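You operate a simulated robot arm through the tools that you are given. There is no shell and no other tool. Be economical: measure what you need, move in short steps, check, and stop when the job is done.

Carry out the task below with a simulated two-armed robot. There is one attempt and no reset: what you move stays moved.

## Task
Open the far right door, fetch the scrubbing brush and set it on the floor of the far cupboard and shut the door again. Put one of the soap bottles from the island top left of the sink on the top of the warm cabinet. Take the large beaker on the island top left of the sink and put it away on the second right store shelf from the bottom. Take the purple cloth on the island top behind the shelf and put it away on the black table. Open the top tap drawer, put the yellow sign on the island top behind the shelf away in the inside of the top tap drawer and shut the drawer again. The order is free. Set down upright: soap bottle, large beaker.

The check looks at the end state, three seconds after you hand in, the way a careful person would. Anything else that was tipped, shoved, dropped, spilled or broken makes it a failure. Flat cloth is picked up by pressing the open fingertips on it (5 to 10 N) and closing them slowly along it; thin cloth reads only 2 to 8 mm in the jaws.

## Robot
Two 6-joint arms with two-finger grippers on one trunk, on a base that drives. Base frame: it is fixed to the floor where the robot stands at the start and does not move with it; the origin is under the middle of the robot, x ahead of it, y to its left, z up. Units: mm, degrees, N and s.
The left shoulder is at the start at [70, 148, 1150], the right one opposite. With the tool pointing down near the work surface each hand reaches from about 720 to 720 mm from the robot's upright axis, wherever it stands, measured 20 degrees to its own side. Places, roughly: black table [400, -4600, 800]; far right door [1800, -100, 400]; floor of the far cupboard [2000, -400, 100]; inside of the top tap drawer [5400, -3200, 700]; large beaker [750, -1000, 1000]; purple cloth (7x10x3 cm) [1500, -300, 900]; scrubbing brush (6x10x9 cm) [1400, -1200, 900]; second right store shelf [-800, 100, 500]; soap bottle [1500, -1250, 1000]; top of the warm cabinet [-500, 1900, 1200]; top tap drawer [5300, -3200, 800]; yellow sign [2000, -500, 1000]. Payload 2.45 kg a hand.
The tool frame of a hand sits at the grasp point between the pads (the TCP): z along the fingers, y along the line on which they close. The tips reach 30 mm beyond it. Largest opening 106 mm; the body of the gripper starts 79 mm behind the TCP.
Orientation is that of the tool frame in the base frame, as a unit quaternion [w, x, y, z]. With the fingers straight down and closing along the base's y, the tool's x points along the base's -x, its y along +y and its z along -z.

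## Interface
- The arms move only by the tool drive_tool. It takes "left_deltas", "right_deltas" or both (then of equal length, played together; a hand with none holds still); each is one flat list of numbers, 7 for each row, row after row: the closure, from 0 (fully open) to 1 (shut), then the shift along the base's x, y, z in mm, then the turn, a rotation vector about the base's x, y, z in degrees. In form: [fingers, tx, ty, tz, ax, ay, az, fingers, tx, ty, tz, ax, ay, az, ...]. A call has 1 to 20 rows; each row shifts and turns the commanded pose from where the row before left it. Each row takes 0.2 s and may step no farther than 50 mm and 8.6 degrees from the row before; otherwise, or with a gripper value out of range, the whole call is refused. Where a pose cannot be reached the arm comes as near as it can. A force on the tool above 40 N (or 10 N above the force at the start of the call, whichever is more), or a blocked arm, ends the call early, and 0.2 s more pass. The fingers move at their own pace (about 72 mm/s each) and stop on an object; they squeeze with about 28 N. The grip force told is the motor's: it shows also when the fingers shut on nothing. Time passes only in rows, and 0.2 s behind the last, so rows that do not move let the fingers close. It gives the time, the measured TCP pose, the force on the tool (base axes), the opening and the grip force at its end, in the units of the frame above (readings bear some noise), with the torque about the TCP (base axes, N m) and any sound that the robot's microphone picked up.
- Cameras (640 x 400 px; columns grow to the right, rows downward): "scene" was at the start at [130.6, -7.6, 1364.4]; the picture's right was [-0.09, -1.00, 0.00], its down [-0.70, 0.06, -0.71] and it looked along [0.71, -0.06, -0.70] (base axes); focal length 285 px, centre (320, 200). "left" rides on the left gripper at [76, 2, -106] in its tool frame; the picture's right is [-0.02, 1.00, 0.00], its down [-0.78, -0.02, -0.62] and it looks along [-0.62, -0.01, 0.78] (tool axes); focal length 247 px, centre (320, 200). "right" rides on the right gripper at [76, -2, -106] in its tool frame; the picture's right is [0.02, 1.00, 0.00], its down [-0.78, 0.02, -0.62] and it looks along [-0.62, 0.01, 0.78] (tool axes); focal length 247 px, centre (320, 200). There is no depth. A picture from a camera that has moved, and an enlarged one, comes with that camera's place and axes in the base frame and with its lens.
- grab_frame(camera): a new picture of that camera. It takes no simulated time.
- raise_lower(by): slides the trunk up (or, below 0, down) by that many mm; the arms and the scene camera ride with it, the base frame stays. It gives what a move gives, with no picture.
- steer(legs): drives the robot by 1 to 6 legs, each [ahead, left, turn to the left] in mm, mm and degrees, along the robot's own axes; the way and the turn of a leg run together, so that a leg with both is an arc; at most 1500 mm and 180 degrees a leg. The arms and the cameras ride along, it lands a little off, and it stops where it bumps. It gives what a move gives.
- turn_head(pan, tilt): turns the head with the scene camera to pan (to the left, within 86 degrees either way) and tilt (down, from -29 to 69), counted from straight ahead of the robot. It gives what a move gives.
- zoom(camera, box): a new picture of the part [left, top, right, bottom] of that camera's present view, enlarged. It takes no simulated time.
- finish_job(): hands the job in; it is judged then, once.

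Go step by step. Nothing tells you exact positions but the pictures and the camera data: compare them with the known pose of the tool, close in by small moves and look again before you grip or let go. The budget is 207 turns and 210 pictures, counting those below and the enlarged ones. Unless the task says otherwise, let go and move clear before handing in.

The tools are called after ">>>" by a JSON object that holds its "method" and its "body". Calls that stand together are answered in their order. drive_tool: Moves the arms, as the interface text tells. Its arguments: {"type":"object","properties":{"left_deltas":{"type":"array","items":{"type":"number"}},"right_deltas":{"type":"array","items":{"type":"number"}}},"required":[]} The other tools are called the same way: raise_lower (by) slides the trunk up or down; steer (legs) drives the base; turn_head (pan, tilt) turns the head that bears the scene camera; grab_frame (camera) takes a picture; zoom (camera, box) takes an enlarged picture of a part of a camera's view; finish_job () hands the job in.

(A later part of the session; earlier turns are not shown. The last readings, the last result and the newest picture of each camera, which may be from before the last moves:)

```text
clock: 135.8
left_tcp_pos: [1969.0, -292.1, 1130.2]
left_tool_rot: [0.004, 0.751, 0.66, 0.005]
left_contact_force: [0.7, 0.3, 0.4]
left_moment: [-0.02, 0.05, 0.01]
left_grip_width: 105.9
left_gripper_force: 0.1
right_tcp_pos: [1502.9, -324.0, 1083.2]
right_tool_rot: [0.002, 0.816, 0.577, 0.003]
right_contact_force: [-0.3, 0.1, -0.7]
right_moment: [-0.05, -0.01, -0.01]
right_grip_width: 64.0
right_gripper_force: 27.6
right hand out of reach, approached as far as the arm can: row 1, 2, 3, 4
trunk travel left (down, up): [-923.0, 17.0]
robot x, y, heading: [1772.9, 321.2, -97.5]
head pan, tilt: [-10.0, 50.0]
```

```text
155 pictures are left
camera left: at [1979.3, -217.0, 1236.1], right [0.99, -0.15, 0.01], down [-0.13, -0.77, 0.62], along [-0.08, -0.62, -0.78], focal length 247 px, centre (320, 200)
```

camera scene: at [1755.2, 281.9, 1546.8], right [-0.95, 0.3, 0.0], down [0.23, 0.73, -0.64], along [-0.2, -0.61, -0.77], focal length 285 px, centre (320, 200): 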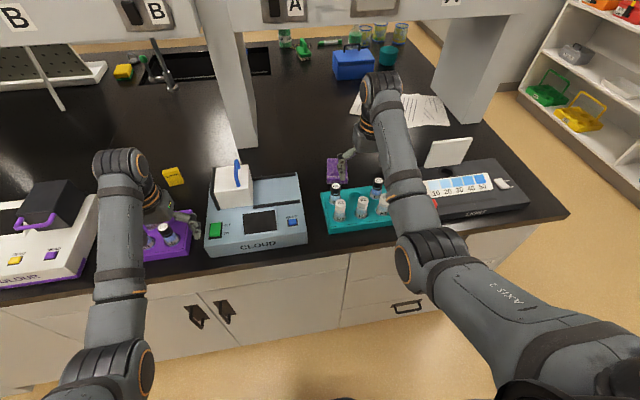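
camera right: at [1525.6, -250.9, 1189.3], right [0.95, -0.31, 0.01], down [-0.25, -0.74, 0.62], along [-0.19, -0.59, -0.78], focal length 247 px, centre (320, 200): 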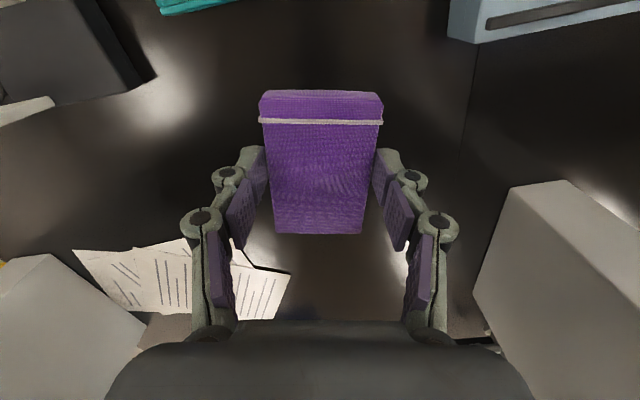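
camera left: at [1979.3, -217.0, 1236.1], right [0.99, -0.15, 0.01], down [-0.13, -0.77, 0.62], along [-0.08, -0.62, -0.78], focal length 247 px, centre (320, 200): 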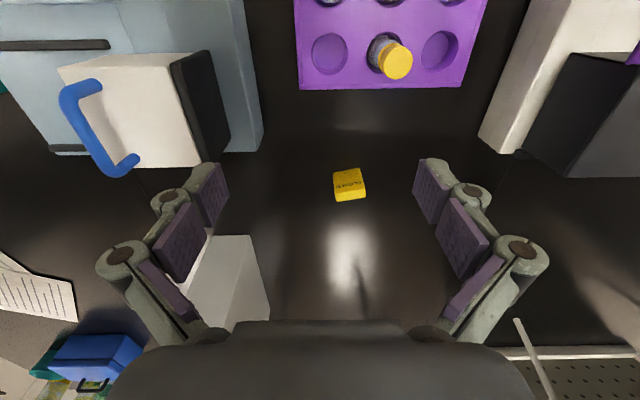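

Cloth is held. The sign is at about (1997,-449); drive 55 mm closer and lower the trunk 80 for the left hand.

>>> {"method": "steer", "body": {"legs": [[55, 0, 0]]}}

>>> {"method": "raise_lower", "body": {"by": -70}}

>>> {"method": "drive_tool", "body": {"left_deltas": [0, 8, -28, -10, 0, 0, 0, 0, 8, -28, -10, 0, 0, 0, 0, 8, -28, 0, 0, 0, 0]}}

>>> {"method": "grab_frame", "body": {"camera": "left"}}

```text
clock: 136.8
left_tcp_pos: [1964.7, -339.0, 1135.1]
left_tool_rot: [0.008, 0.75, 0.662, 0.001]
left_contact_force: [0.7, 1.1, 0.5]
left_moment: [-0.13, -0.01, -0.01]
left_grip_width: 105.9
left_gripper_force: 0.0
right_tcp_pos: [1498.8, -370.3, 1089.4]
right_tool_rot: [0.006, 0.816, 0.578, 0.0]
right_contact_force: [0.6, 0.8, -0.3]
right_moment: [-0.09, 0.04, 0.01]
right_grip_width: 63.7
right_gripper_force: 28.3
trunk travel left (down, up): [-923.0, 17.0]
robot x, y, heading: [1768.1, 266.0, -97.6]
head pan, tilt: [-10.0, 50.0]
```

```text
clock: 137.9
left_tcp_pos: [1964.4, -344.7, 1061.1]
left_tool_rot: [0.006, 0.75, 0.661, 0.004]
left_contact_force: [0.3, -0.5, 0.9]
left_moment: [-0.02, 0.01, 0.02]
left_grip_width: 106.1
left_gripper_force: 0.1
right_tcp_pos: [1496.9, -378.5, 1013.6]
right_tool_rot: [0.003, 0.815, 0.579, 0.002]
right_contact_force: [0.1, 0.2, 0.3]
right_moment: [-0.02, 0.01, -0.02]
right_grip_width: 64.1
right_gripper_force: 28.0
trunk travel left (down, up): [-853.0, 87.0]
robot x, y, heading: [1769.7, 259.4, -97.5]
head pan, tilt: [-10.0, 50.0]
```

```text
clock: 138.7
left_tcp_pos: [1987.7, -431.1, 1038.4]
left_tool_rot: [0.006, 0.75, 0.661, 0.006]
left_contact_force: [1.2, 0.9, -0.6]
left_moment: [0.0, 0.02, -0.01]
left_grip_width: 106.1
left_gripper_force: 0.1
right_tcp_pos: [1498.3, -378.8, 1013.7]
right_tool_rot: [0.003, 0.815, 0.579, 0.003]
right_contact_force: [-0.2, -0.1, -0.1]
right_moment: [0.01, -0.02, -0.01]
right_grip_width: 64.0
right_gripper_force: 27.9
trunk travel left (down, up): [-853.0, 87.0]
robot x, y, heading: [1769.9, 263.5, -97.4]
head pan, tilt: [-10.0, 50.0]
```

```text
154 pictures are left
camera left: at [1997.9, -354.4, 1144.2], right [0.99, -0.15, 0.01], down [-0.12, -0.77, 0.62], along [-0.08, -0.62, -0.78], focal length 247 px, centre (320, 200)
```

left: 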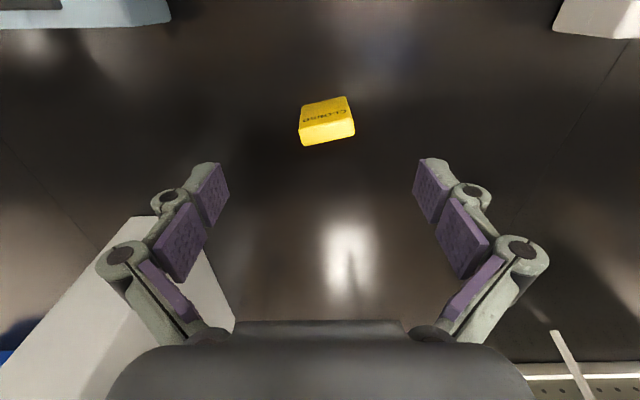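

The sign is a slab about 45 wide, 66 tall, 16 thick standing at (1994,-432). I rotate 9° and descend part way to check.

>>> {"method": "drive_tool", "body": {"left_deltas": [0, 3, 0, -20, 0, 0, 4.5, 0, 3, -1, -22, 0, 0, 4.5]}}

>>> {"method": "grab_frame", "body": {"camera": "left"}}

```text
clock: 139.3
left_tcp_pos: [1994.9, -430.7, 999.0]
left_tool_rot: [0.004, 0.695, 0.719, 0.004]
left_contact_force: [-0.2, -0.4, 0.3]
left_moment: [0.0, 0.01, -0.04]
left_grip_width: 105.8
left_gripper_force: 0.2
right_tcp_pos: [1497.5, -379.7, 1012.9]
right_tool_rot: [0.003, 0.815, 0.579, 0.003]
right_contact_force: [-0.1, 0.7, -0.2]
right_moment: [0.03, 0.0, -0.02]
right_grip_width: 63.9
right_gripper_force: 28.1
trunk travel left (down, up): [-853.0, 87.0]
robot x, y, heading: [1766.4, 264.7, -97.5]
head pan, tilt: [-10.0, 50.0]
```

```text
153 pictures are left
camera left: at [1992.3, -354.5, 1103.5], right [1.0, 0.01, 0.01], down [0.0, -0.78, 0.62], along [0.02, -0.62, -0.78], focal length 247 px, centre (320, 200)
```

left: 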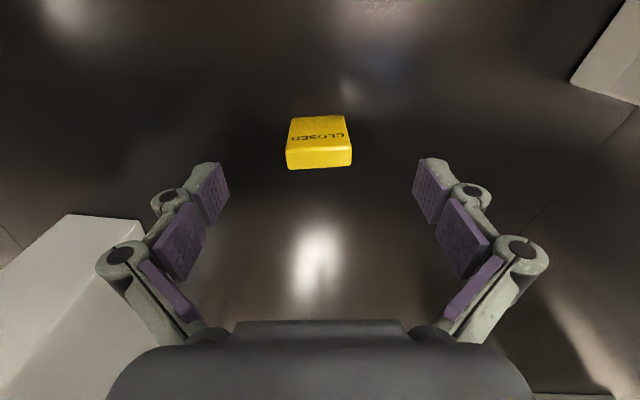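

Aligned. Descend 47 mm and close.

>>> {"method": "drive_tool", "body": {"left_deltas": [0, 0, -1, -24, 0, 0, 0, 0, 0, -1, -23, 0, 0, 0, 0.3, 0, 0, 0, 0, 0, 0, 0.5, 0, 0, 0, 0, 0, 0, 0.7, 0, 0, 0, 0, 0, 0, 0.8, 0, 0, 0, 0, 0, 0, 0.8, 0, 0, 0, 0, 0, 0]}}

>>> {"method": "grab_frame", "body": {"camera": "left"}}

```text
clock: 140.9
left_tcp_pos: [1988.3, -417.1, 956.1]
left_tool_rot: [0.005, 0.696, 0.718, 0.005]
left_contact_force: [-0.1, -0.2, -0.1]
left_moment: [-0.04, -0.02, 0.0]
left_grip_width: 21.2
left_gripper_force: 0.1
left hand out of reach, approached as far as the arm can: row 1, 2
right_tcp_pos: [1497.9, -378.5, 1012.9]
right_tool_rot: [0.003, 0.815, 0.579, 0.002]
right_contact_force: [0.1, -0.2, -0.5]
right_moment: [0.04, 0.01, 0.02]
right_grip_width: 64.0
right_gripper_force: 28.4
trunk travel left (down, up): [-853.0, 87.0]
robot x, y, heading: [1766.6, 261.9, -97.6]
head pan, tilt: [-10.0, 50.0]
```

```text
152 pictures are left
camera left: at [1987.0, -341.7, 1061.5], right [1.0, 0.01, 0.01], down [0.0, -0.78, 0.62], along [0.02, -0.62, -0.78], focal length 247 px, centre (320, 200)
```

left: 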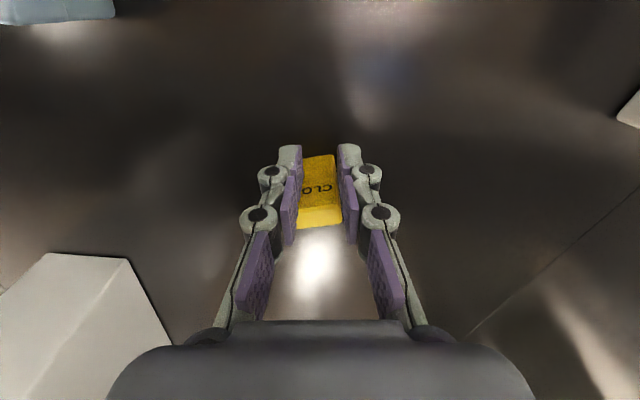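

The arm ran out of reach, so the fingers closed in front of the sign. Open, rise, drive closer and retry.

>>> {"method": "drive_tool", "body": {"left_deltas": [0, 0, 0, 0, 0, 0, 0, 0, 0, 0, 0, 0, 0, 0, 0, 0, 0, 0, 0, 0, 0, 0, 0, 0, 0, 0, 0, 0, 0, 0, 0, 30, 0, 0, 0, 0, 0, 0, 30, 0, 0, 0]}}

>>> {"method": "steer", "body": {"legs": [[40, 50, 0]]}}

>>> {"method": "grab_frame", "body": {"camera": "left"}}

```text
clock: 142.3
left_tcp_pos: [1989.9, -420.6, 1017.8]
left_tool_rot: [0.005, 0.696, 0.718, 0.005]
left_contact_force: [0.3, 0.1, 0.8]
left_moment: [-0.01, 0.0, -0.06]
left_grip_width: 106.0
left_gripper_force: 0.0
right_tcp_pos: [1497.7, -378.1, 1014.3]
right_tool_rot: [0.002, 0.816, 0.579, 0.003]
right_contact_force: [0.7, -0.3, -1.1]
right_moment: [-0.01, 0.0, 0.04]
right_grip_width: 63.7
right_gripper_force: 28.2
trunk travel left (down, up): [-853.0, 87.0]
robot x, y, heading: [1765.0, 264.3, -97.4]
head pan, tilt: [-10.0, 50.0]
```

```text
clock: 143.3
left_tcp_pos: [2030.3, -462.5, 1020.5]
left_tool_rot: [0.008, 0.697, 0.717, 0.005]
left_contact_force: [0.1, 0.4, 0.7]
left_moment: [-0.06, -0.03, -0.01]
left_grip_width: 106.1
left_gripper_force: 0.0
right_tcp_pos: [1537.0, -419.9, 1015.1]
right_tool_rot: [0.006, 0.816, 0.577, 0.003]
right_contact_force: [-0.9, 0.9, -0.6]
right_moment: [-0.04, -0.05, 0.03]
right_grip_width: 64.1
right_gripper_force: 28.1
trunk travel left (down, up): [-853.0, 87.0]
robot x, y, heading: [1811.9, 216.3, -97.5]
head pan, tilt: [-10.0, 50.0]
```

```text
151 pictures are left
camera left: at [2026.9, -385.9, 1125.6], right [1.0, 0.01, 0.02], down [-0.01, -0.78, 0.62], along [0.02, -0.62, -0.78], focal length 247 px, centre (320, 200)
```

left: 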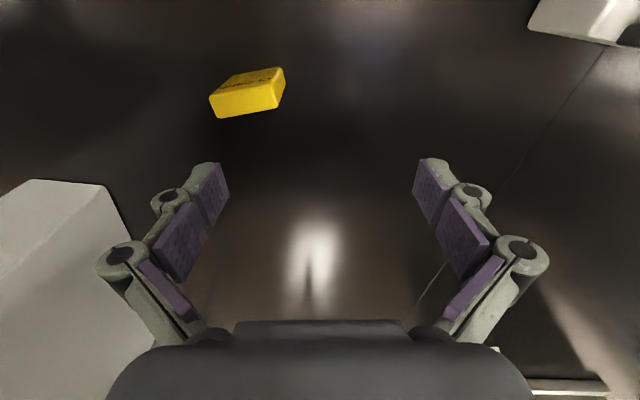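

Sign still stands. Re-centre the left hand over it.

>>> {"method": "drive_tool", "body": {"left_deltas": [0, -18, 15, 0, 0, 0, 0, 0, -18, 14, -20, 0, 0, 0]}}

>>> {"method": "grab_frame", "body": {"camera": "left"}}

```text
clock: 143.9
left_tcp_pos: [1994.6, -435.1, 997.8]
left_tool_rot: [0.006, 0.697, 0.717, 0.005]
left_contact_force: [-0.4, -0.2, -0.6]
left_moment: [-0.03, -0.03, -0.01]
left_grip_width: 106.0
left_gripper_force: 0.0
right_tcp_pos: [1537.6, -420.6, 1014.4]
right_tool_rot: [0.003, 0.817, 0.577, 0.003]
right_contact_force: [-0.3, 0.0, -0.5]
right_moment: [-0.02, 0.0, -0.01]
right_grip_width: 63.9
right_gripper_force: 27.6
trunk travel left (down, up): [-853.0, 87.0]
robot x, y, heading: [1815.6, 221.5, -97.4]
head pan, tilt: [-10.0, 50.0]
```

```text
150 pictures are left
camera left: at [1991.9, -357.3, 1102.9], right [1.0, 0.01, 0.02], down [0.0, -0.78, 0.62], along [0.02, -0.62, -0.78], focal length 247 px, centre (320, 200)
```

left: 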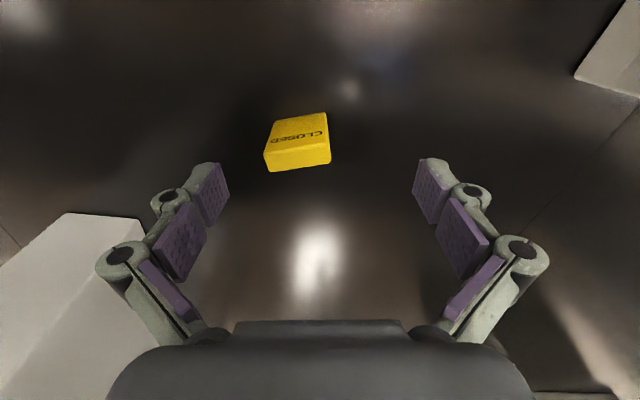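

It was nudged slightly but stands. Shift −15 mm in x, rotate 9°, descend.

>>> {"method": "drive_tool", "body": {"left_deltas": [0, -8, 0, -12, 0, 0, 4.5, 0, -7, 0, -12, 0, 0, 4.5]}}

>>> {"method": "grab_frame", "body": {"camera": "left"}}

```text
clock: 144.5
left_tcp_pos: [1982.2, -436.1, 971.0]
left_tool_rot: [0.005, 0.638, 0.77, 0.006]
left_contact_force: [-0.1, 0.5, 0.3]
left_moment: [-0.01, 0.03, 0.01]
left_grip_width: 105.8
left_gripper_force: 0.0
right_tcp_pos: [1538.6, -422.3, 1013.9]
right_tool_rot: [0.003, 0.817, 0.577, 0.004]
right_contact_force: [-0.8, 0.7, -0.3]
right_moment: [0.01, -0.01, 0.0]
right_grip_width: 64.0
right_gripper_force: 27.9
trunk travel left (down, up): [-853.0, 87.0]
robot x, y, heading: [1811.1, 219.2, -97.5]
head pan, tilt: [-10.0, 50.0]
```

```text
149 pictures are left
camera left: at [1967.7, -361.2, 1078.2], right [0.99, 0.16, 0.02], down [0.12, -0.77, 0.62], along [0.11, -0.61, -0.78], focal length 247 px, centre (320, 200)
```

left: 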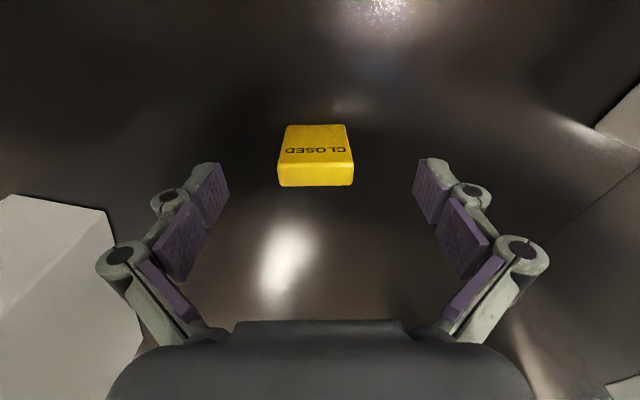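

Aligned; 5 mm back in y, descend 22 mm and close.

>>> {"method": "drive_tool", "body": {"left_deltas": [0, 0, 5, -10, 0, 0, 0, 0, 0, 0, -12, 0, 0, 0, 0.3, 0, 0, 0, 0, 0, 0, 0.5, 0, 0, 0, 0, 0, 0, 0.7, 0, 0, 0, 0, 0, 0, 0.8, 0, 0, 0, 0, 0, 0, 0.8, 0, 0, 0, 0, 0, 0]}}

>>> {"method": "grab_frame", "body": {"camera": "left"}}

```text
clock: 146.1
left_tcp_pos: [1983.5, -432.7, 950.6]
left_tool_rot: [0.004, 0.638, 0.77, 0.006]
left_contact_force: [-1.0, -0.7, 0.8]
left_moment: [0.02, 0.03, 0.02]
left_grip_width: 43.0
left_gripper_force: 28.2
right_tcp_pos: [1540.1, -423.6, 1014.4]
right_tool_rot: [0.002, 0.817, 0.577, 0.003]
right_contact_force: [0.0, -0.1, -1.2]
right_moment: [0.0, -0.03, -0.02]
right_grip_width: 63.9
right_gripper_force: 28.4
trunk travel left (down, up): [-853.0, 87.0]
robot x, y, heading: [1814.0, 216.4, -97.3]
head pan, tilt: [-10.0, 50.0]
```

```text
148 pictures are left
camera left: at [1968.9, -357.2, 1056.0], right [0.99, 0.16, 0.01], down [0.12, -0.77, 0.62], along [0.11, -0.61, -0.78], focal length 247 px, centre (320, 200)
```

left: 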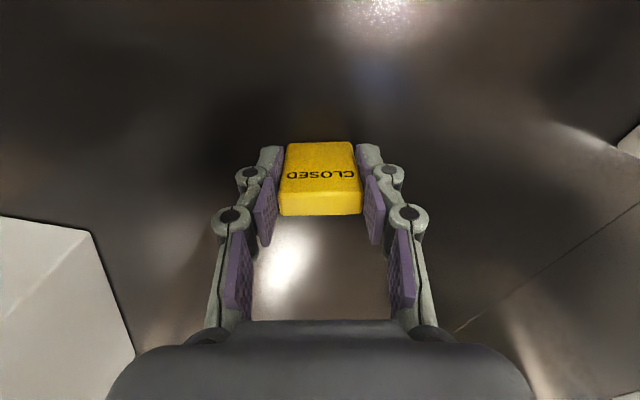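

Sign gripped (43 mm). Raise and back away from the island.

>>> {"method": "raise_lower", "body": {"by": 85}}

>>> {"method": "drive_tool", "body": {"left_deltas": [0.8, 0, 0, 25, 0, 0, 0, 0.8, 0, 0, 25, 0, 0, 0]}}

>>> {"method": "steer", "body": {"legs": [[-500, 0, 0]]}}

>>> {"method": "turn_head", "body": {"pan": 0, "tilt": 40}}

>>> {"method": "grab_frame", "body": {"camera": "scene"}}

```text
clock: 147.3
left_tcp_pos: [1981.7, -431.8, 1035.8]
left_tool_rot: [0.005, 0.639, 0.769, 0.006]
left_contact_force: [0.0, -0.1, 0.9]
left_moment: [0.0, 0.0, -0.01]
left_grip_width: 42.7
left_gripper_force: 27.9
right_tcp_pos: [1538.2, -423.4, 1099.2]
right_tool_rot: [0.003, 0.817, 0.577, 0.003]
right_contact_force: [0.0, 0.3, -0.6]
right_moment: [0.01, -0.01, -0.01]
right_grip_width: 64.0
right_gripper_force: 27.8
trunk travel left (down, up): [-938.0, 2.0]
robot x, y, heading: [1811.4, 220.4, -97.2]
head pan, tilt: [-10.0, 50.0]
```

```text
clock: 147.9
left_tcp_pos: [1983.2, -430.0, 1084.7]
left_tool_rot: [0.005, 0.638, 0.77, 0.005]
left_contact_force: [-0.2, -0.3, 0.1]
left_moment: [0.01, 0.02, 0.0]
left_grip_width: 42.6
left_gripper_force: 28.2
right_tcp_pos: [1539.8, -421.3, 1098.9]
right_tool_rot: [0.003, 0.817, 0.577, 0.002]
right_contact_force: [0.6, 0.9, -1.0]
right_moment: [0.0, 0.02, 0.01]
right_grip_width: 63.8
right_gripper_force: 28.0
trunk travel left (down, up): [-938.0, 2.0]
robot x, y, heading: [1807.3, 220.1, -97.5]
head pan, tilt: [-10.0, 50.0]
```

```text
clock: 150.8
left_tcp_pos: [2051.2, 65.2, 1082.4]
left_tool_rot: [0.004, 0.636, 0.771, 0.006]
left_contact_force: [0.7, -0.4, -0.6]
left_moment: [0.01, 0.0, 0.01]
left_grip_width: 42.8
left_gripper_force: 27.6
right_tcp_pos: [1606.7, 68.6, 1097.0]
right_tool_rot: [0.002, 0.815, 0.579, 0.004]
right_contact_force: [0.2, -0.5, 0.3]
right_moment: [0.03, 0.0, 0.0]
right_grip_width: 64.2
right_gripper_force: 28.2
trunk travel left (down, up): [-938.0, 2.0]
robot x, y, heading: [1877.6, 714.2, -97.3]
head pan, tilt: [-10.0, 50.0]
```

```text
clock: 151.6
left_tcp_pos: [2053.1, 67.3, 1082.4]
left_tool_rot: [0.004, 0.636, 0.771, 0.005]
left_contact_force: [-0.2, 0.3, 0.1]
left_moment: [0.01, 0.0, 0.02]
left_grip_width: 42.7
left_gripper_force: 27.9
right_tcp_pos: [1608.7, 69.9, 1098.7]
right_tool_rot: [0.002, 0.815, 0.58, 0.003]
right_contact_force: [0.0, 0.5, -0.4]
right_moment: [0.05, -0.03, -0.01]
right_grip_width: 63.7
right_gripper_force: 28.2
trunk travel left (down, up): [-938.0, 2.0]
robot x, y, heading: [1874.2, 714.5, -97.3]
head pan, tilt: [0.0, 40.0]
```

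```text
147 pictures are left
camera scene: at [1857.6, 580.1, 1685.8], right [-0.99, 0.13, 0.0], down [0.08, 0.64, -0.77], along [-0.1, -0.76, -0.64], focal length 285 px, centre (320, 200)
```

scene: 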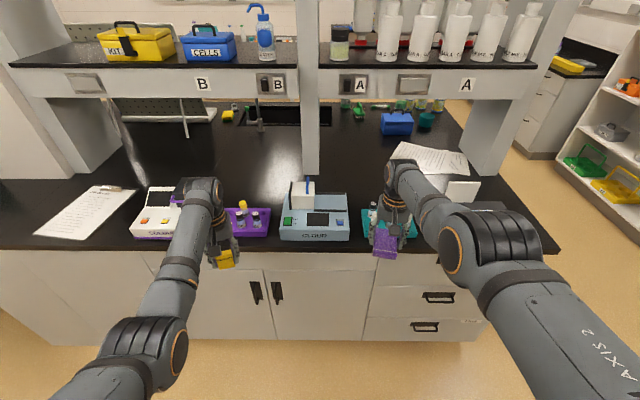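

Both items are in hand. Handle of the right door is about (1944,-110,614) for later. Now drive around the near end of the island toward the black table.

>>> {"method": "steer", "body": {"legs": [[0, -1500, 0], [0, -150, 0], [900, 0, 0]]}}

```text
clock: 164.1
left_tcp_pos: [304.8, -626.0, 1084.7]
left_tool_rot: [0.004, 0.651, 0.759, 0.005]
left_contact_force: [-0.8, 0.3, 0.4]
left_moment: [-0.01, -0.03, 0.0]
left_grip_width: 42.4
left_gripper_force: 28.2
right_tcp_pos: [-137.1, -604.8, 1098.0]
right_tool_rot: [0.002, 0.825, 0.565, 0.001]
right_contact_force: [-0.2, 0.1, -0.3]
right_moment: [0.02, 0.01, -0.02]
right_grip_width: 64.1
right_gripper_force: 28.1
trunk travel left (down, up): [-938.0, 2.0]
robot x, y, heading: [153.1, 28.9, -99.3]
head pan, tilt: [0.0, 40.0]
```

>>> {"method": "steer", "body": {"legs": [[1200, 0, 2.2], [1100, 0, 0], [900, 450, 0]]}}

>>> {"method": "turn_head", "body": {"pan": 0, "tilt": 30}}

>>> {"method": "grab_frame", "body": {"camera": "scene"}}

```text
clock: 180.5
left_tcp_pos: [439.3, -3884.8, 1083.1]
left_tool_rot: [0.003, 0.617, 0.787, 0.005]
left_contact_force: [0.0, -0.3, -0.2]
left_moment: [-0.01, -0.01, 0.01]
left_grip_width: 42.6
left_gripper_force: 28.6
right_tcp_pos: [-4.3, -3900.7, 1097.3]
right_tool_rot: [0.002, 0.801, 0.599, 0.003]
right_contact_force: [0.3, -0.3, 0.1]
right_moment: [-0.01, -0.01, -0.03]
right_grip_width: 63.7
right_gripper_force: 27.8
trunk travel left (down, up): [-938.0, 2.0]
robot x, y, heading: [228.2, -3243.0, -94.5]
head pan, tilt: [0.0, 40.0]
```

```text
clock: 181.2
left_tcp_pos: [439.5, -3885.8, 1083.2]
left_tool_rot: [0.004, 0.618, 0.786, 0.005]
left_contact_force: [-0.3, -0.2, 0.0]
left_moment: [-0.04, -0.01, 0.01]
left_grip_width: 42.6
left_gripper_force: 27.8
right_tcp_pos: [-4.0, -3901.4, 1097.4]
right_tool_rot: [0.002, 0.801, 0.599, 0.002]
right_contact_force: [-0.3, -1.0, -0.4]
right_moment: [0.06, 0.0, -0.01]
right_grip_width: 63.8
right_gripper_force: 27.8
trunk travel left (down, up): [-938.0, 2.0]
robot x, y, heading: [231.2, -3249.3, -94.3]
head pan, tilt: [0.0, 30.0]
```

```text
146 pictures are left
camera scene: at [220.8, -3386.1, 1701.2], right [-1.0, 0.08, 0.0], down [0.04, 0.5, -0.87], along [-0.07, -0.86, -0.5], focal length 285 px, centre (320, 200)
```

scene: 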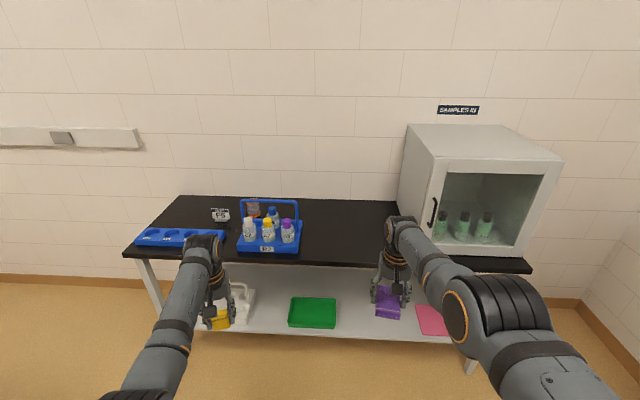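

The table's free area lies between the blue rack and the sample box, around (-60,-4490). To keep the left hand clear of the rack, I'll turn 34° left and approach diagonally.

>>> {"method": "steer", "body": {"legs": [[0, 0, 34], [200, -600, 0]]}}

>>> {"method": "turn_head", "body": {"pan": -30, "tilt": 40}}

>>> {"method": "grab_frame", "body": {"camera": "scene"}}

>>> {"method": "grab_frame", "body": {"camera": "right"}}

```text
clock: 186.4
left_tcp_pos: [343.7, -4128.6, 1083.7]
left_tool_rot: [0.002, 0.355, 0.935, 0.005]
left_contact_force: [0.4, -0.4, 0.1]
left_moment: [0.0, -0.01, -0.02]
left_grip_width: 42.5
left_gripper_force: 28.5
right_tcp_pos: [-12.2, -4394.1, 1099.0]
right_tool_rot: [0.001, 0.587, 0.81, 0.004]
right_contact_force: [-0.1, -0.1, -0.8]
right_moment: [-0.01, 0.02, 0.0]
right_grip_width: 63.7
right_gripper_force: 28.2
trunk travel left (down, up): [-938.0, 2.0]
robot x, y, heading: [-190.7, -3720.7, -59.6]
head pan, tilt: [0.0, 30.0]
```

```text
clock: 187.3
left_tcp_pos: [343.7, -4130.7, 1083.0]
left_tool_rot: [0.003, 0.355, 0.935, 0.007]
left_contact_force: [-0.2, -0.6, -0.8]
left_moment: [0.03, -0.04, 0.0]
left_grip_width: 42.7
left_gripper_force: 27.9
right_tcp_pos: [-12.0, -4396.7, 1097.5]
right_tool_rot: [0.002, 0.586, 0.811, 0.003]
right_contact_force: [0.3, -0.6, -0.4]
right_moment: [0.01, -0.03, 0.02]
right_grip_width: 64.0
right_gripper_force: 28.1
trunk travel left (down, up): [-938.0, 2.0]
robot x, y, heading: [-191.7, -3721.3, -60.1]
head pan, tilt: [-30.0, 40.0]
```

```text
145 pictures are left
camera scene: at [-166.1, -3850.7, 1685.9], right [-1.0, 0.0, 0.0], down [0.0, 0.64, -0.77], along [0.0, -0.77, -0.64], focal length 285 px, centre (320, 200)
```

scene: 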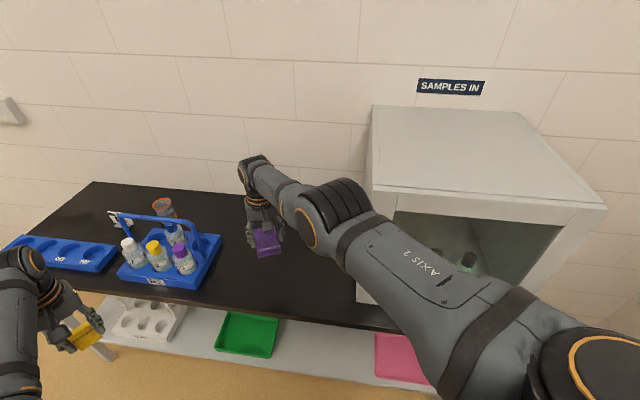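

```text
144 pictures are left
camera right: at [-39.4, -4323.8, 1204.0], right [0.94, 0.33, 0.01], down [0.26, -0.74, 0.62], along [0.21, -0.58, -0.78], focal length 247 px, centre (320, 200)
```

right: 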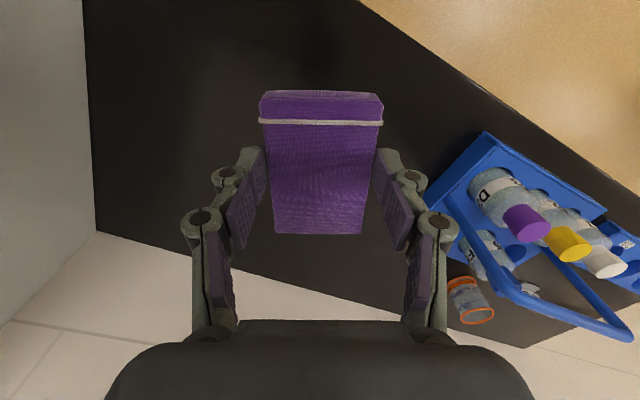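

Everything clears: cloth would land ~100 mm inside the table edge. Step 40 mm closer, then lower the trunk 200.

>>> {"method": "steer", "body": {"legs": [[40, 0, 0]]}}

>>> {"method": "raise_lower", "body": {"by": -200}}

>>> {"method": "grab_frame", "body": {"camera": "scene"}}

>>> {"method": "grab_frame", "body": {"camera": "right"}}

```text
clock: 188.2
left_tcp_pos: [360.0, -4156.3, 1088.6]
left_tool_rot: [0.005, 0.356, 0.935, 0.003]
left_contact_force: [0.4, 0.3, -0.2]
left_moment: [-0.08, -0.03, 0.01]
left_grip_width: 43.0
left_gripper_force: 27.5
right_tcp_pos: [4.0, -4422.8, 1101.8]
right_tool_rot: [0.005, 0.586, 0.81, 0.002]
right_contact_force: [-0.3, 0.1, 0.0]
right_moment: [-0.07, -0.02, -0.02]
right_grip_width: 63.9
right_gripper_force: 28.1
trunk travel left (down, up): [-938.0, 2.0]
robot x, y, heading: [-169.8, -3752.1, -59.8]
head pan, tilt: [-30.0, 40.0]
```

```text
clock: 190.4
left_tcp_pos: [362.8, -4164.2, 882.3]
left_tool_rot: [0.002, 0.355, 0.935, 0.007]
left_contact_force: [0.0, -0.3, -0.4]
left_moment: [0.03, -0.01, 0.02]
left_grip_width: 43.0
left_gripper_force: 27.9
right_tcp_pos: [7.6, -4429.1, 897.7]
right_tool_rot: [0.002, 0.585, 0.811, 0.003]
right_contact_force: [0.3, 0.1, -0.5]
right_moment: [-0.04, -0.02, 0.04]
right_grip_width: 64.1
right_gripper_force: 28.1
trunk travel left (down, up): [-738.0, 202.0]
robot x, y, heading: [-170.7, -3752.7, -59.8]
head pan, tilt: [-30.0, 40.0]
```

```text
143 pictures are left
camera scene: at [-146.1, -3884.4, 1485.9], right [-1.0, 0.0, 0.0], down [0.0, 0.64, -0.77], along [0.0, -0.77, -0.64], focal length 285 px, centre (320, 200)
```

scene: 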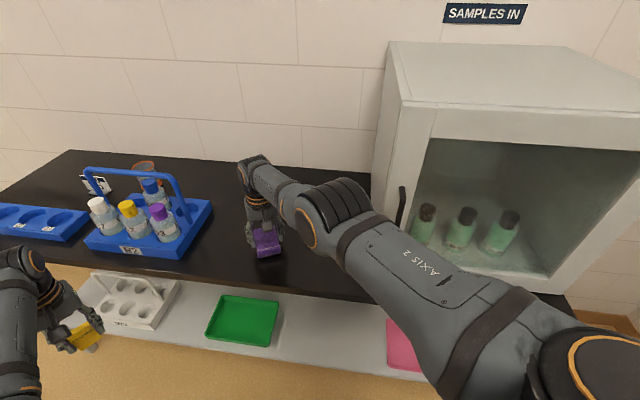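

```text
142 pictures are left
camera right: at [-19.1, -4357.5, 1004.2], right [0.94, 0.33, 0.01], down [0.26, -0.74, 0.62], along [0.21, -0.58, -0.78], focal length 247 px, centre (320, 200)
```

right: 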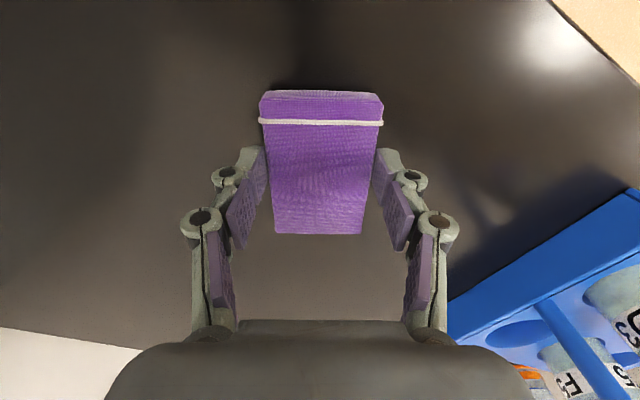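

Clear all round. Lower the right hand gently to the table.

>>> {"method": "drive_tool", "body": {"right_deltas": [0.7, 0, 0, -8, 0, 0, 0, 0.7, 0, 0, -8, 0, 0, 0, 0.7, 0, 0, -8, 0, 0, 0]}}

>>> {"method": "zoom", "body": {"camera": "scene", "box": [210, 200, 310, 270]}}

```text
clock: 191.2
left_tcp_pos: [362.1, -4160.9, 884.0]
left_tool_rot: [0.003, 0.354, 0.935, 0.006]
left_contact_force: [0.9, -0.1, -0.3]
left_moment: [0.0, 0.01, 0.0]
left_grip_width: 42.5
left_gripper_force: 28.0
right_tcp_pos: [3.8, -4424.3, 882.0]
right_tool_rot: [0.006, 0.586, 0.811, 0.001]
right_contact_force: [2.3, -2.7, 29.8]
right_moment: [0.11, 0.02, 0.03]
right_grip_width: 63.9
right_gripper_force: 27.6
right hand out of reach, approached as far as the arm can: row 3
trunk travel left (down, up): [-738.0, 202.0]
robot x, y, heading: [-169.4, -3758.9, -59.7]
head pan, tilt: [-30.0, 40.0]
```

```text
5.71 times, centred on (260, 235) of scene
camera zoom: at [-147.4, -3879.1, 1486.7], right [-1.0, 0.0, 0.0], down [0.0, 0.64, -0.77], along [0.0, -0.77, -0.64], focal length 1631 px, centre (663, 0)
```

zoom: 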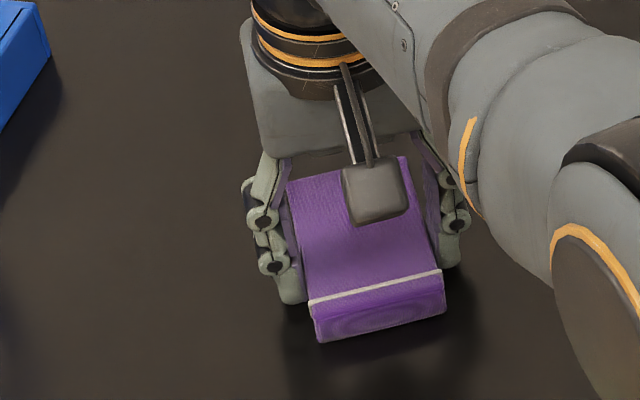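

Contact at z≈882. Relieve, open and lift clear.

>>> {"method": "drive_tool", "body": {"right_deltas": [0.7, 0, 0, 5, 0, 0, 0, 0.5, 0, 0, 0, 0, 0, 0, 0.2, 0, 0, 0, 0, 0, 0, 0, 0, 0, 0, 0, 0, 0, 0, 0, 0, 0, 0, 0, 0, 0, 0, 0, 20, 0, 0, 0, 0, 0, 0, 30, 0, 0, 0, 0, 0, 0, 30, 0, 0, 0, 0, 0, 0, 20, 0, 0, 0]}}

>>> {"method": "grab_frame", "body": {"camera": "right"}}

```text
clock: 193.2
left_tcp_pos: [363.2, -4163.8, 883.6]
left_tool_rot: [0.003, 0.355, 0.935, 0.007]
left_contact_force: [-0.6, 0.2, 0.1]
left_moment: [0.03, -0.01, -0.02]
left_grip_width: 42.6
left_gripper_force: 28.3
right_tcp_pos: [4.0, -4425.4, 981.2]
right_tool_rot: [0.001, 0.586, 0.81, 0.003]
right_contact_force: [-0.1, 0.1, -0.6]
right_moment: [-0.01, 0.0, 0.0]
right_grip_width: 106.0
right_gripper_force: 0.0
trunk travel left (down, up): [-738.0, 202.0]
robot x, y, heading: [-174.0, -3751.8, -59.9]
head pan, tilt: [-30.0, 40.0]
```

```text
140 pictures are left
camera right: at [-23.1, -4353.6, 1087.5], right [0.94, 0.33, 0.01], down [0.26, -0.74, 0.62], along [0.21, -0.58, -0.78], focal length 247 px, centre (320, 200)
```

right: 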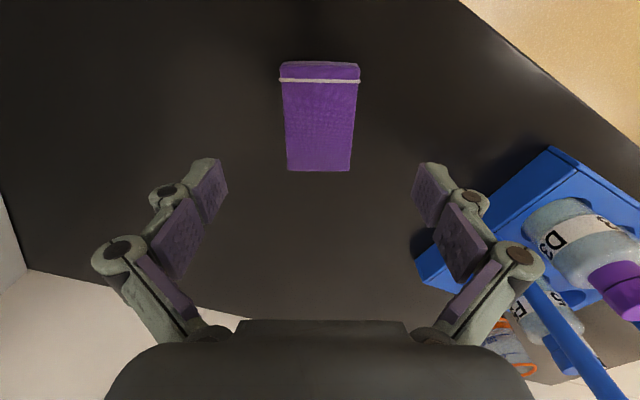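

Cloth lies on the black table. Back off, turn to heading −7°, and slide to the aisle right of the island.

>>> {"method": "steer", "body": {"legs": [[-450, 0, 0], [0, 0, 53], [0, 1000, 0]]}}

>>> {"method": "turn_head", "body": {"pan": 0, "tilt": 12}}

>>> {"method": "grab_frame", "body": {"camera": "scene"}}

```text
clock: 203.2
left_tcp_pos: [366.2, -2181.9, 883.8]
left_tool_rot: [-0.001, -0.094, 0.996, 0.008]
left_contact_force: [0.1, -0.2, -0.5]
left_moment: [0.0, 0.01, -0.02]
left_grip_width: 42.8
left_gripper_force: 28.0
right_tcp_pos: [355.4, -2626.3, 982.2]
right_tool_rot: [0.0, 0.168, 0.986, 0.003]
right_contact_force: [-0.3, 0.0, -0.4]
right_moment: [0.05, 0.04, 0.0]
right_grip_width: 106.2
right_gripper_force: 0.0
trunk travel left (down, up): [-738.0, 202.0]
robot x, y, heading: [-281.8, -2357.5, -7.4]
head pan, tilt: [-30.0, 40.0]
```

```text
clock: 204.1
left_tcp_pos: [366.2, -2182.8, 883.2]
left_tool_rot: [-0.001, -0.095, 0.995, 0.007]
left_contact_force: [0.6, -0.7, -0.8]
left_moment: [-0.02, -0.03, 0.0]
left_grip_width: 42.7
left_gripper_force: 27.6
right_tcp_pos: [354.7, -2626.8, 982.2]
right_tool_rot: [0.0, 0.168, 0.986, 0.004]
right_contact_force: [-0.1, -0.7, -1.1]
right_moment: [0.01, -0.01, 0.04]
right_grip_width: 106.1
right_gripper_force: 0.1
trunk travel left (down, up): [-738.0, 202.0]
robot x, y, heading: [-282.7, -2354.6, -7.7]
head pan, tilt: [0.0, 12.0]
```

```text
139 pictures are left
camera scene: at [-141.3, -2374.6, 1530.3], right [-0.13, -0.99, 0.0], down [-0.21, 0.03, -0.98], along [0.97, -0.13, -0.21], focal length 285 px, centre (320, 200)
```

scene: 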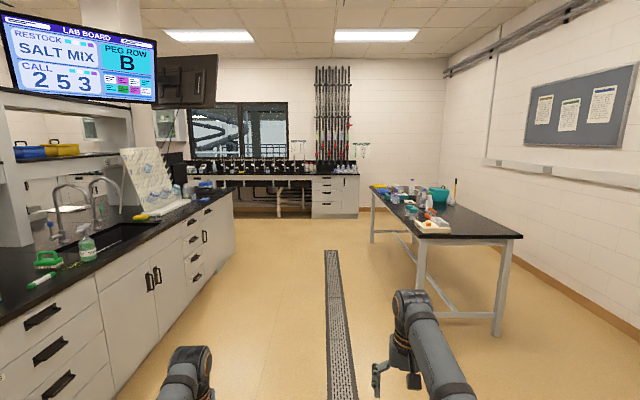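

The far bench has a drawer column ahead (front near (5200,-3350)). Drive down the aisle.

>>> {"method": "steer", "body": {"legs": [[1450, 0, 0.3], [1450, 0, 0], [1200, 0, 0]]}}

>>> {"method": "turn_head", "body": {"pan": -5, "tilt": 25}}

>>> {"method": "grab_frame", "body": {"camera": "scene"}}

```text
clock: 223.5
left_tcp_pos: [4368.5, -2569.7, 882.0]
left_tool_rot: [-0.001, -0.112, 0.994, 0.007]
left_contact_force: [0.6, 0.7, -0.1]
left_moment: [0.03, 0.02, 0.01]
left_grip_width: 42.6
left_gripper_force: 28.1
right_tcp_pos: [4373.9, -3014.9, 980.6]
right_tool_rot: [0.0, 0.149, 0.989, 0.004]
right_contact_force: [-0.4, 0.4, 0.0]
right_moment: [-0.01, 0.0, 0.0]
right_grip_width: 106.0
right_gripper_force: 0.0
trunk travel left (down, up): [-738.0, 202.0]
robot x, y, heading: [3722.6, -2770.2, -5.3]
head pan, tilt: [0.0, 12.0]
```

```text
clock: 224.2
left_tcp_pos: [4368.2, -2569.1, 882.2]
left_tool_rot: [0.0, -0.113, 0.994, 0.007]
left_contact_force: [-0.8, 0.3, -1.0]
left_moment: [-0.03, 0.02, -0.03]
left_grip_width: 42.8
left_gripper_force: 28.4
right_tcp_pos: [4374.8, -3015.6, 981.0]
right_tool_rot: [-0.001, 0.149, 0.989, 0.003]
right_contact_force: [0.7, 0.7, -0.1]
right_moment: [-0.02, -0.01, -0.02]
right_grip_width: 106.0
right_gripper_force: 0.1
trunk travel left (down, up): [-738.0, 202.0]
robot x, y, heading: [3727.9, -2765.1, -5.1]
head pan, tilt: [-5.0, 25.0]
```

```text
138 pictures are left
camera scene: at [3867.0, -2789.9, 1509.3], right [-0.18, -0.98, 0.0], down [-0.42, 0.07, -0.91], along [0.89, -0.16, -0.42], focal length 285 px, centre (320, 200)
```

scene: 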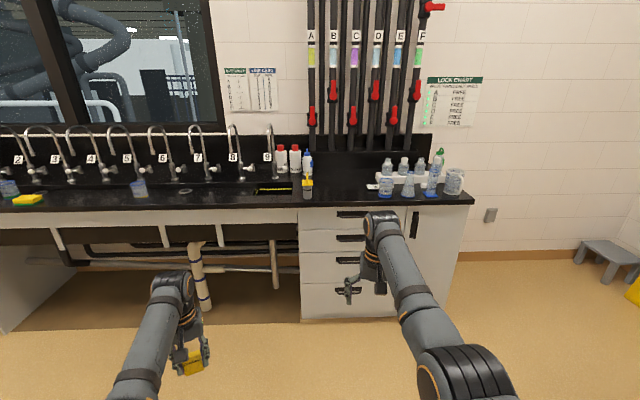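

The drawer column is ahead with bar handles; top handle near (5190,-3208,770). Zooming for shape.

>>> {"method": "zoom", "body": {"camera": "scene", "box": [290, 180, 410, 320]}}

>>> {"method": "grab_frame", "body": {"camera": "right"}}

```text
2.86 times, centred on (350, 250) of scene
camera zoom: at [3867.0, -2789.9, 1509.3], right [-0.18, -0.98, 0.0], down [-0.42, 0.07, -0.91], along [0.89, -0.16, -0.42], focal length 815 px, centre (234, 57)
```

zoom: 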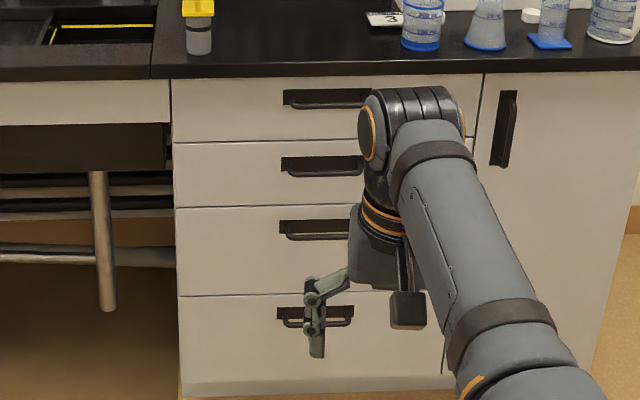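

```text
136 pictures are left
camera right: at [4300.7, -2994.3, 1087.1], right [0.27, 0.96, 0.01], down [0.75, -0.22, 0.62], along [0.6, -0.16, -0.78], focal length 247 px, centre (320, 200)
```

right: 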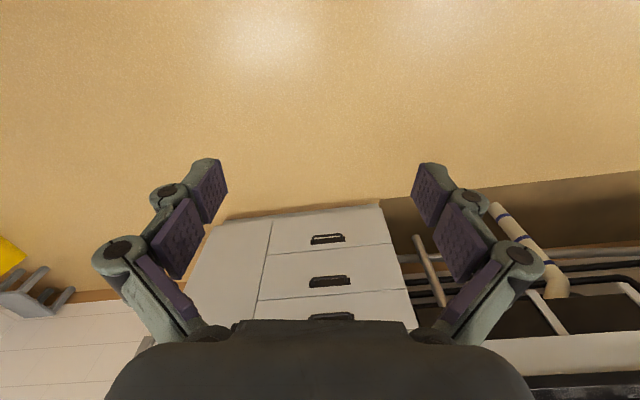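

I'll turn the right hand to point horizontally at the drawer: first pitch it up 90° while extending.

>>> {"method": "drive_tool", "body": {"right_deltas": [0, 0, 0, -5, -1.0, -8.1, 0.8, 0, 0, 0, -5, -1.0, -8.1, 0.8, 0, 0, 0, -5, -1.0, -8.1, 0.8, 0, 5, 0, -5, -1.0, -8.1, 0.8, 0, 10, 0, -5, -1.0, -8.1, 0.8, 0, 10, 0, -5, -1.0, -8.1, 0.8, 0, 10, 0, -5, -1.0, -8.1, 0.8, 0, 10, 0, -5, -1.0, -8.1, 0.8, 0, 10, 0, -5, -1.0, -8.1, 0.8, 0, 10, 0, -5, -1.0, -8.1, 0.8, 0, 10, 0, -5, -1.0, -8.1, 0.8]}}

>>> {"method": "drive_tool", "body": {"right_deltas": [0, 0, 0, 0, 8.1, -1.0, 0, 0, 0, 0, 0, 8.1, -1.0, 0, 0, 0, 0, 0, 8.1, -1.0, 0, 0, 0, 0, 0, 8.1, -1.0, 0, 0, 0, 0, 0, 8.1, -1.0, 0, 0, 0, 0, 0, 8.1, -1.0, 0, 0, 0, 0, 0, 8.1, -1.0, 0, 0, 0, 0, 0, 8.1, -1.0, 0, 0, 0, 0, 0, 8.1, -1.0, 0, 0, 0, 0, 0, 8.1, -1.0, 0, 0, 0, 0, 0, 8.1, -1.0, 0]}}

>>> {"method": "grab_frame", "body": {"camera": "scene"}}

```text
clock: 226.7
left_tcp_pos: [4368.8, -2570.5, 882.9]
left_tool_rot: [0.0, -0.113, 0.994, 0.007]
left_contact_force: [-0.6, 0.2, -0.8]
left_moment: [-0.01, 0.02, -0.02]
left_grip_width: 42.8
left_gripper_force: 27.3
right_tcp_pos: [4442.6, -3019.9, 925.1]
right_tool_rot: [0.672, 0.05, 0.739, 0.011]
right_contact_force: [0.1, 0.3, 0.1]
right_moment: [-0.02, -0.04, 0.01]
right_grip_width: 106.0
right_gripper_force: 0.0
right hand out of reach, approached as far as the arm can: row 11
trunk travel left (down, up): [-738.0, 202.0]
robot x, y, heading: [3728.3, -2766.9, -5.4]
head pan, tilt: [-5.0, 25.0]
```

```text
clock: 229.1
left_tcp_pos: [4368.3, -2569.5, 882.9]
left_tool_rot: [-0.001, -0.112, 0.994, 0.007]
left_contact_force: [0.4, 0.6, -0.7]
left_moment: [0.0, -0.02, 0.01]
left_grip_width: 42.8
left_gripper_force: 27.9
right_tcp_pos: [4449.4, -3015.6, 926.5]
right_tool_rot: [0.536, 0.515, 0.426, 0.515]
right_contact_force: [0.0, 0.2, -0.5]
right_moment: [0.0, 0.02, -0.02]
right_grip_width: 105.9
right_gripper_force: 0.0
right hand out of reach, approached as far as the arm can: row 1
trunk travel left (down, up): [-738.0, 202.0]
robot x, y, heading: [3723.8, -2770.2, -4.9]
head pan, tilt: [-5.0, 25.0]
```

```text
135 pictures are left
camera scene: at [3866.8, -2789.9, 1509.2], right [-0.18, -0.98, 0.0], down [-0.42, 0.07, -0.91], along [0.89, -0.16, -0.42], focal length 285 px, centre (320, 200)
```

scene: 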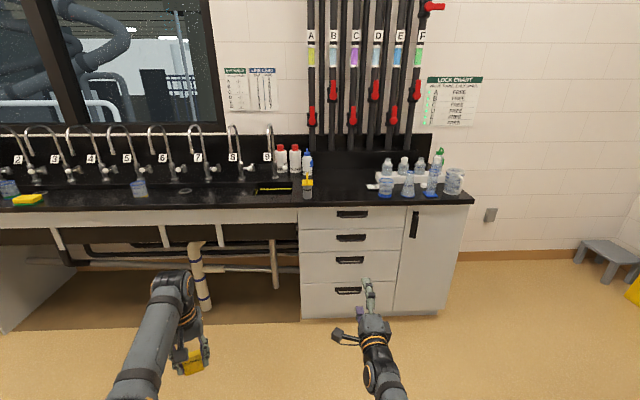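

The right hand now points at the drawers with fingers stacked vertically. Lower the trunk and approach.

>>> {"method": "raise_lower", "body": {"by": -150}}

>>> {"method": "steer", "body": {"legs": [[500, -75, -2]]}}

>>> {"method": "drive_tool", "body": {"right_deltas": [0, 0, 0, 0, 0.7, 6, 0]}}

>>> {"method": "grab_frame", "body": {"camera": "right"}}

>>> {"method": "grab_frame", "body": {"camera": "scene"}}

```text
clock: 230.8
left_tcp_pos: [4369.1, -2570.0, 732.9]
left_tool_rot: [-0.001, -0.114, 0.993, 0.007]
left_contact_force: [-0.5, -1.2, -0.1]
left_moment: [0.0, 0.0, 0.02]
left_grip_width: 42.8
left_gripper_force: 28.1
right_tcp_pos: [4448.9, -3016.2, 776.5]
right_tool_rot: [0.537, 0.516, 0.426, 0.514]
right_contact_force: [0.9, 0.3, 0.0]
right_moment: [-0.03, 0.04, -0.01]
right_grip_width: 105.9
right_gripper_force: 0.0
trunk travel left (down, up): [-588.0, 352.0]
robot x, y, heading: [3724.1, -2769.2, -5.2]
head pan, tilt: [-5.0, 25.0]
```

```text
clock: 233.8
left_tcp_pos: [4876.9, -2722.4, 732.5]
left_tool_rot: [-0.001, -0.095, 0.995, 0.008]
left_contact_force: [0.3, -0.2, 0.3]
left_moment: [0.01, 0.01, 0.0]
left_grip_width: 42.6
left_gripper_force: 27.9
right_tcp_pos: [4941.4, -3171.4, 776.1]
right_tool_rot: [0.546, 0.524, 0.417, 0.504]
right_contact_force: [-0.1, 0.9, -0.5]
right_moment: [0.02, -0.02, -0.01]
right_grip_width: 106.1
right_gripper_force: 0.0
trunk travel left (down, up): [-588.0, 352.0]
robot x, y, heading: [4228.7, -2896.4, -7.3]
head pan, tilt: [-5.0, 25.0]
```

```text
clock: 234.2
left_tcp_pos: [4877.1, -2721.9, 732.4]
left_tool_rot: [-0.001, -0.095, 0.995, 0.006]
left_contact_force: [-0.4, 0.5, -0.2]
left_moment: [0.03, 0.0, -0.01]
left_grip_width: 42.8
left_gripper_force: 28.5
right_tcp_pos: [4940.0, -3170.0, 776.5]
right_tool_rot: [0.52, 0.552, 0.443, 0.478]
right_contact_force: [-0.9, -0.1, -0.1]
right_moment: [0.0, -0.01, 0.02]
right_grip_width: 106.0
right_gripper_force: 0.0
trunk travel left (down, up): [-588.0, 352.0]
robot x, y, heading: [4229.6, -2897.1, -7.3]
head pan, tilt: [-5.0, 25.0]
```

```text
134 pictures are left
camera right: at [4846.1, -3078.4, 780.0], right [-0.01, -0.05, 1.0], down [-0.73, -0.68, -0.04], along [0.68, -0.73, -0.03], focal length 247 px, centre (320, 200)
```

right: 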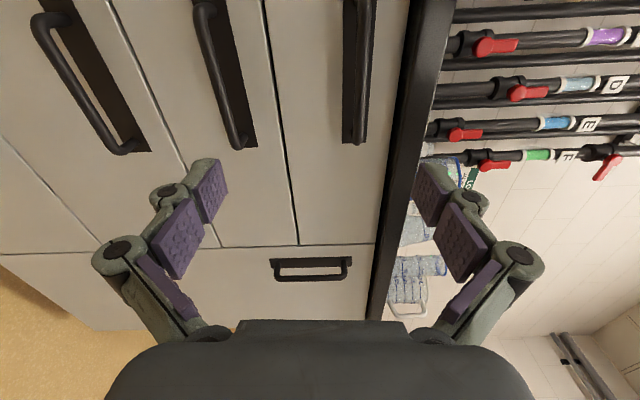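

```text
133 pictures are left
camera scene: at [4366.4, -2923.8, 1359.4], right [-0.21, -0.98, 0.0], down [-0.41, 0.09, -0.91], along [0.89, -0.19, -0.42], focal length 285 px, centre (320, 200)
```

scene: 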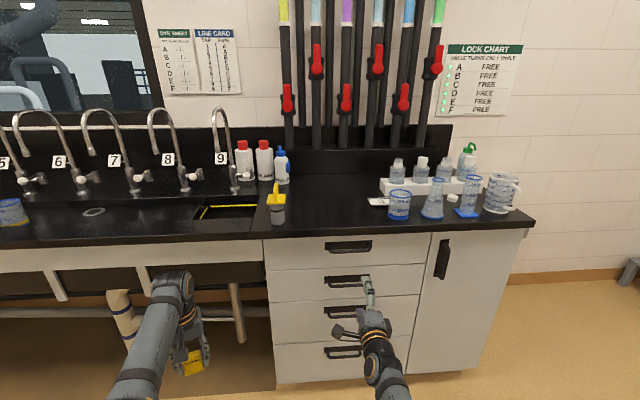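

Top handle seems about (5147,-3195,~815). Raise the hand 40 mm and drive 90 closer for a better look.

>>> {"method": "drive_tool", "body": {"right_deltas": [0, 0, 0, 40, 0, 0, 0]}}

>>> {"method": "steer", "body": {"legs": [[80, 0, 0]]}}

>>> {"method": "grab_frame", "body": {"camera": "right"}}

>>> {"method": "zoom", "body": {"camera": "scene", "box": [260, 220, 440, 340]}}

```text
clock: 234.6
left_tcp_pos: [4876.9, -2722.1, 732.6]
left_tool_rot: [-0.001, -0.095, 0.995, 0.007]
left_contact_force: [0.6, 0.6, -0.4]
left_moment: [-0.06, -0.04, 0.01]
left_grip_width: 42.8
left_gripper_force: 28.3
right_tcp_pos: [4941.5, -3171.3, 811.9]
right_tool_rot: [0.52, 0.551, 0.443, 0.479]
right_contact_force: [-0.6, 0.7, 0.9]
right_moment: [-0.03, 0.06, 0.0]
right_grip_width: 106.0
right_gripper_force: 0.1
right hand out of reach, approached as far as the arm can: row 1
trunk travel left (down, up): [-588.0, 352.0]
robot x, y, heading: [4230.4, -2900.0, -7.2]
head pan, tilt: [-5.0, 25.0]
```

```text
clock: 235.7
left_tcp_pos: [4957.9, -2734.9, 732.2]
left_tool_rot: [-0.002, -0.095, 0.995, 0.007]
left_contact_force: [-0.5, 0.7, -0.8]
left_moment: [0.01, 0.02, -0.01]
left_grip_width: 42.8
left_gripper_force: 27.7
right_tcp_pos: [5023.7, -3180.7, 810.9]
right_tool_rot: [0.521, 0.553, 0.441, 0.478]
right_contact_force: [0.3, -0.5, -0.3]
right_moment: [0.0, -0.04, -0.01]
right_grip_width: 105.9
right_gripper_force: 0.0
trunk travel left (down, up): [-588.0, 352.0]
robot x, y, heading: [4308.9, -2906.2, -7.3]
head pan, tilt: [-5.0, 25.0]
```

```text
132 pictures are left
camera right: at [4929.4, -3090.0, 814.4], right [0.0, -0.05, 1.0], down [-0.73, -0.68, -0.04], along [0.68, -0.73, -0.03], focal length 247 px, centre (320, 200)
```

right: 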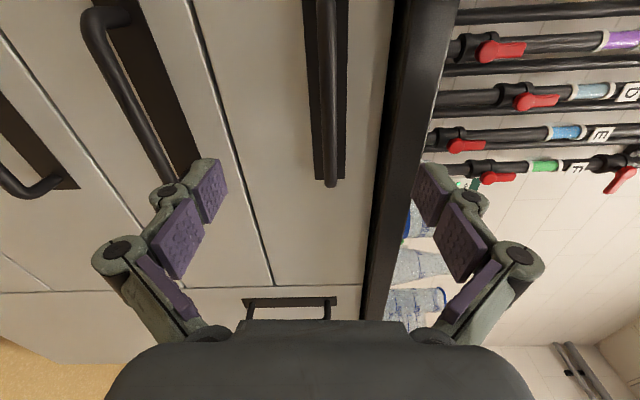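

```text
3.33 times, centred on (350, 280) of scene
camera zoom: at [4449.0, -2934.7, 1359.1], right [-0.21, -0.98, 0.0], down [-0.41, 0.09, -0.91], along [0.88, -0.19, -0.42], focal length 951 px, centre (220, -67)
```

zoom: 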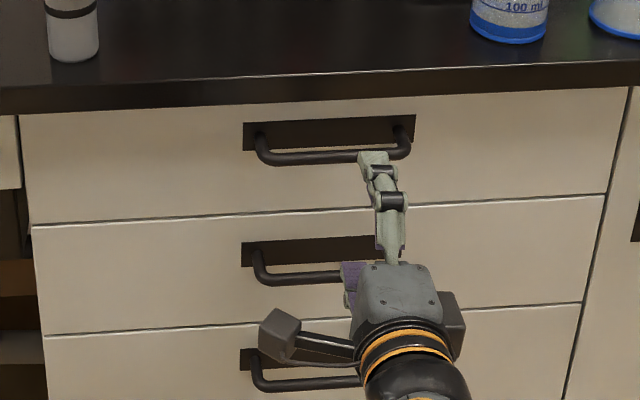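

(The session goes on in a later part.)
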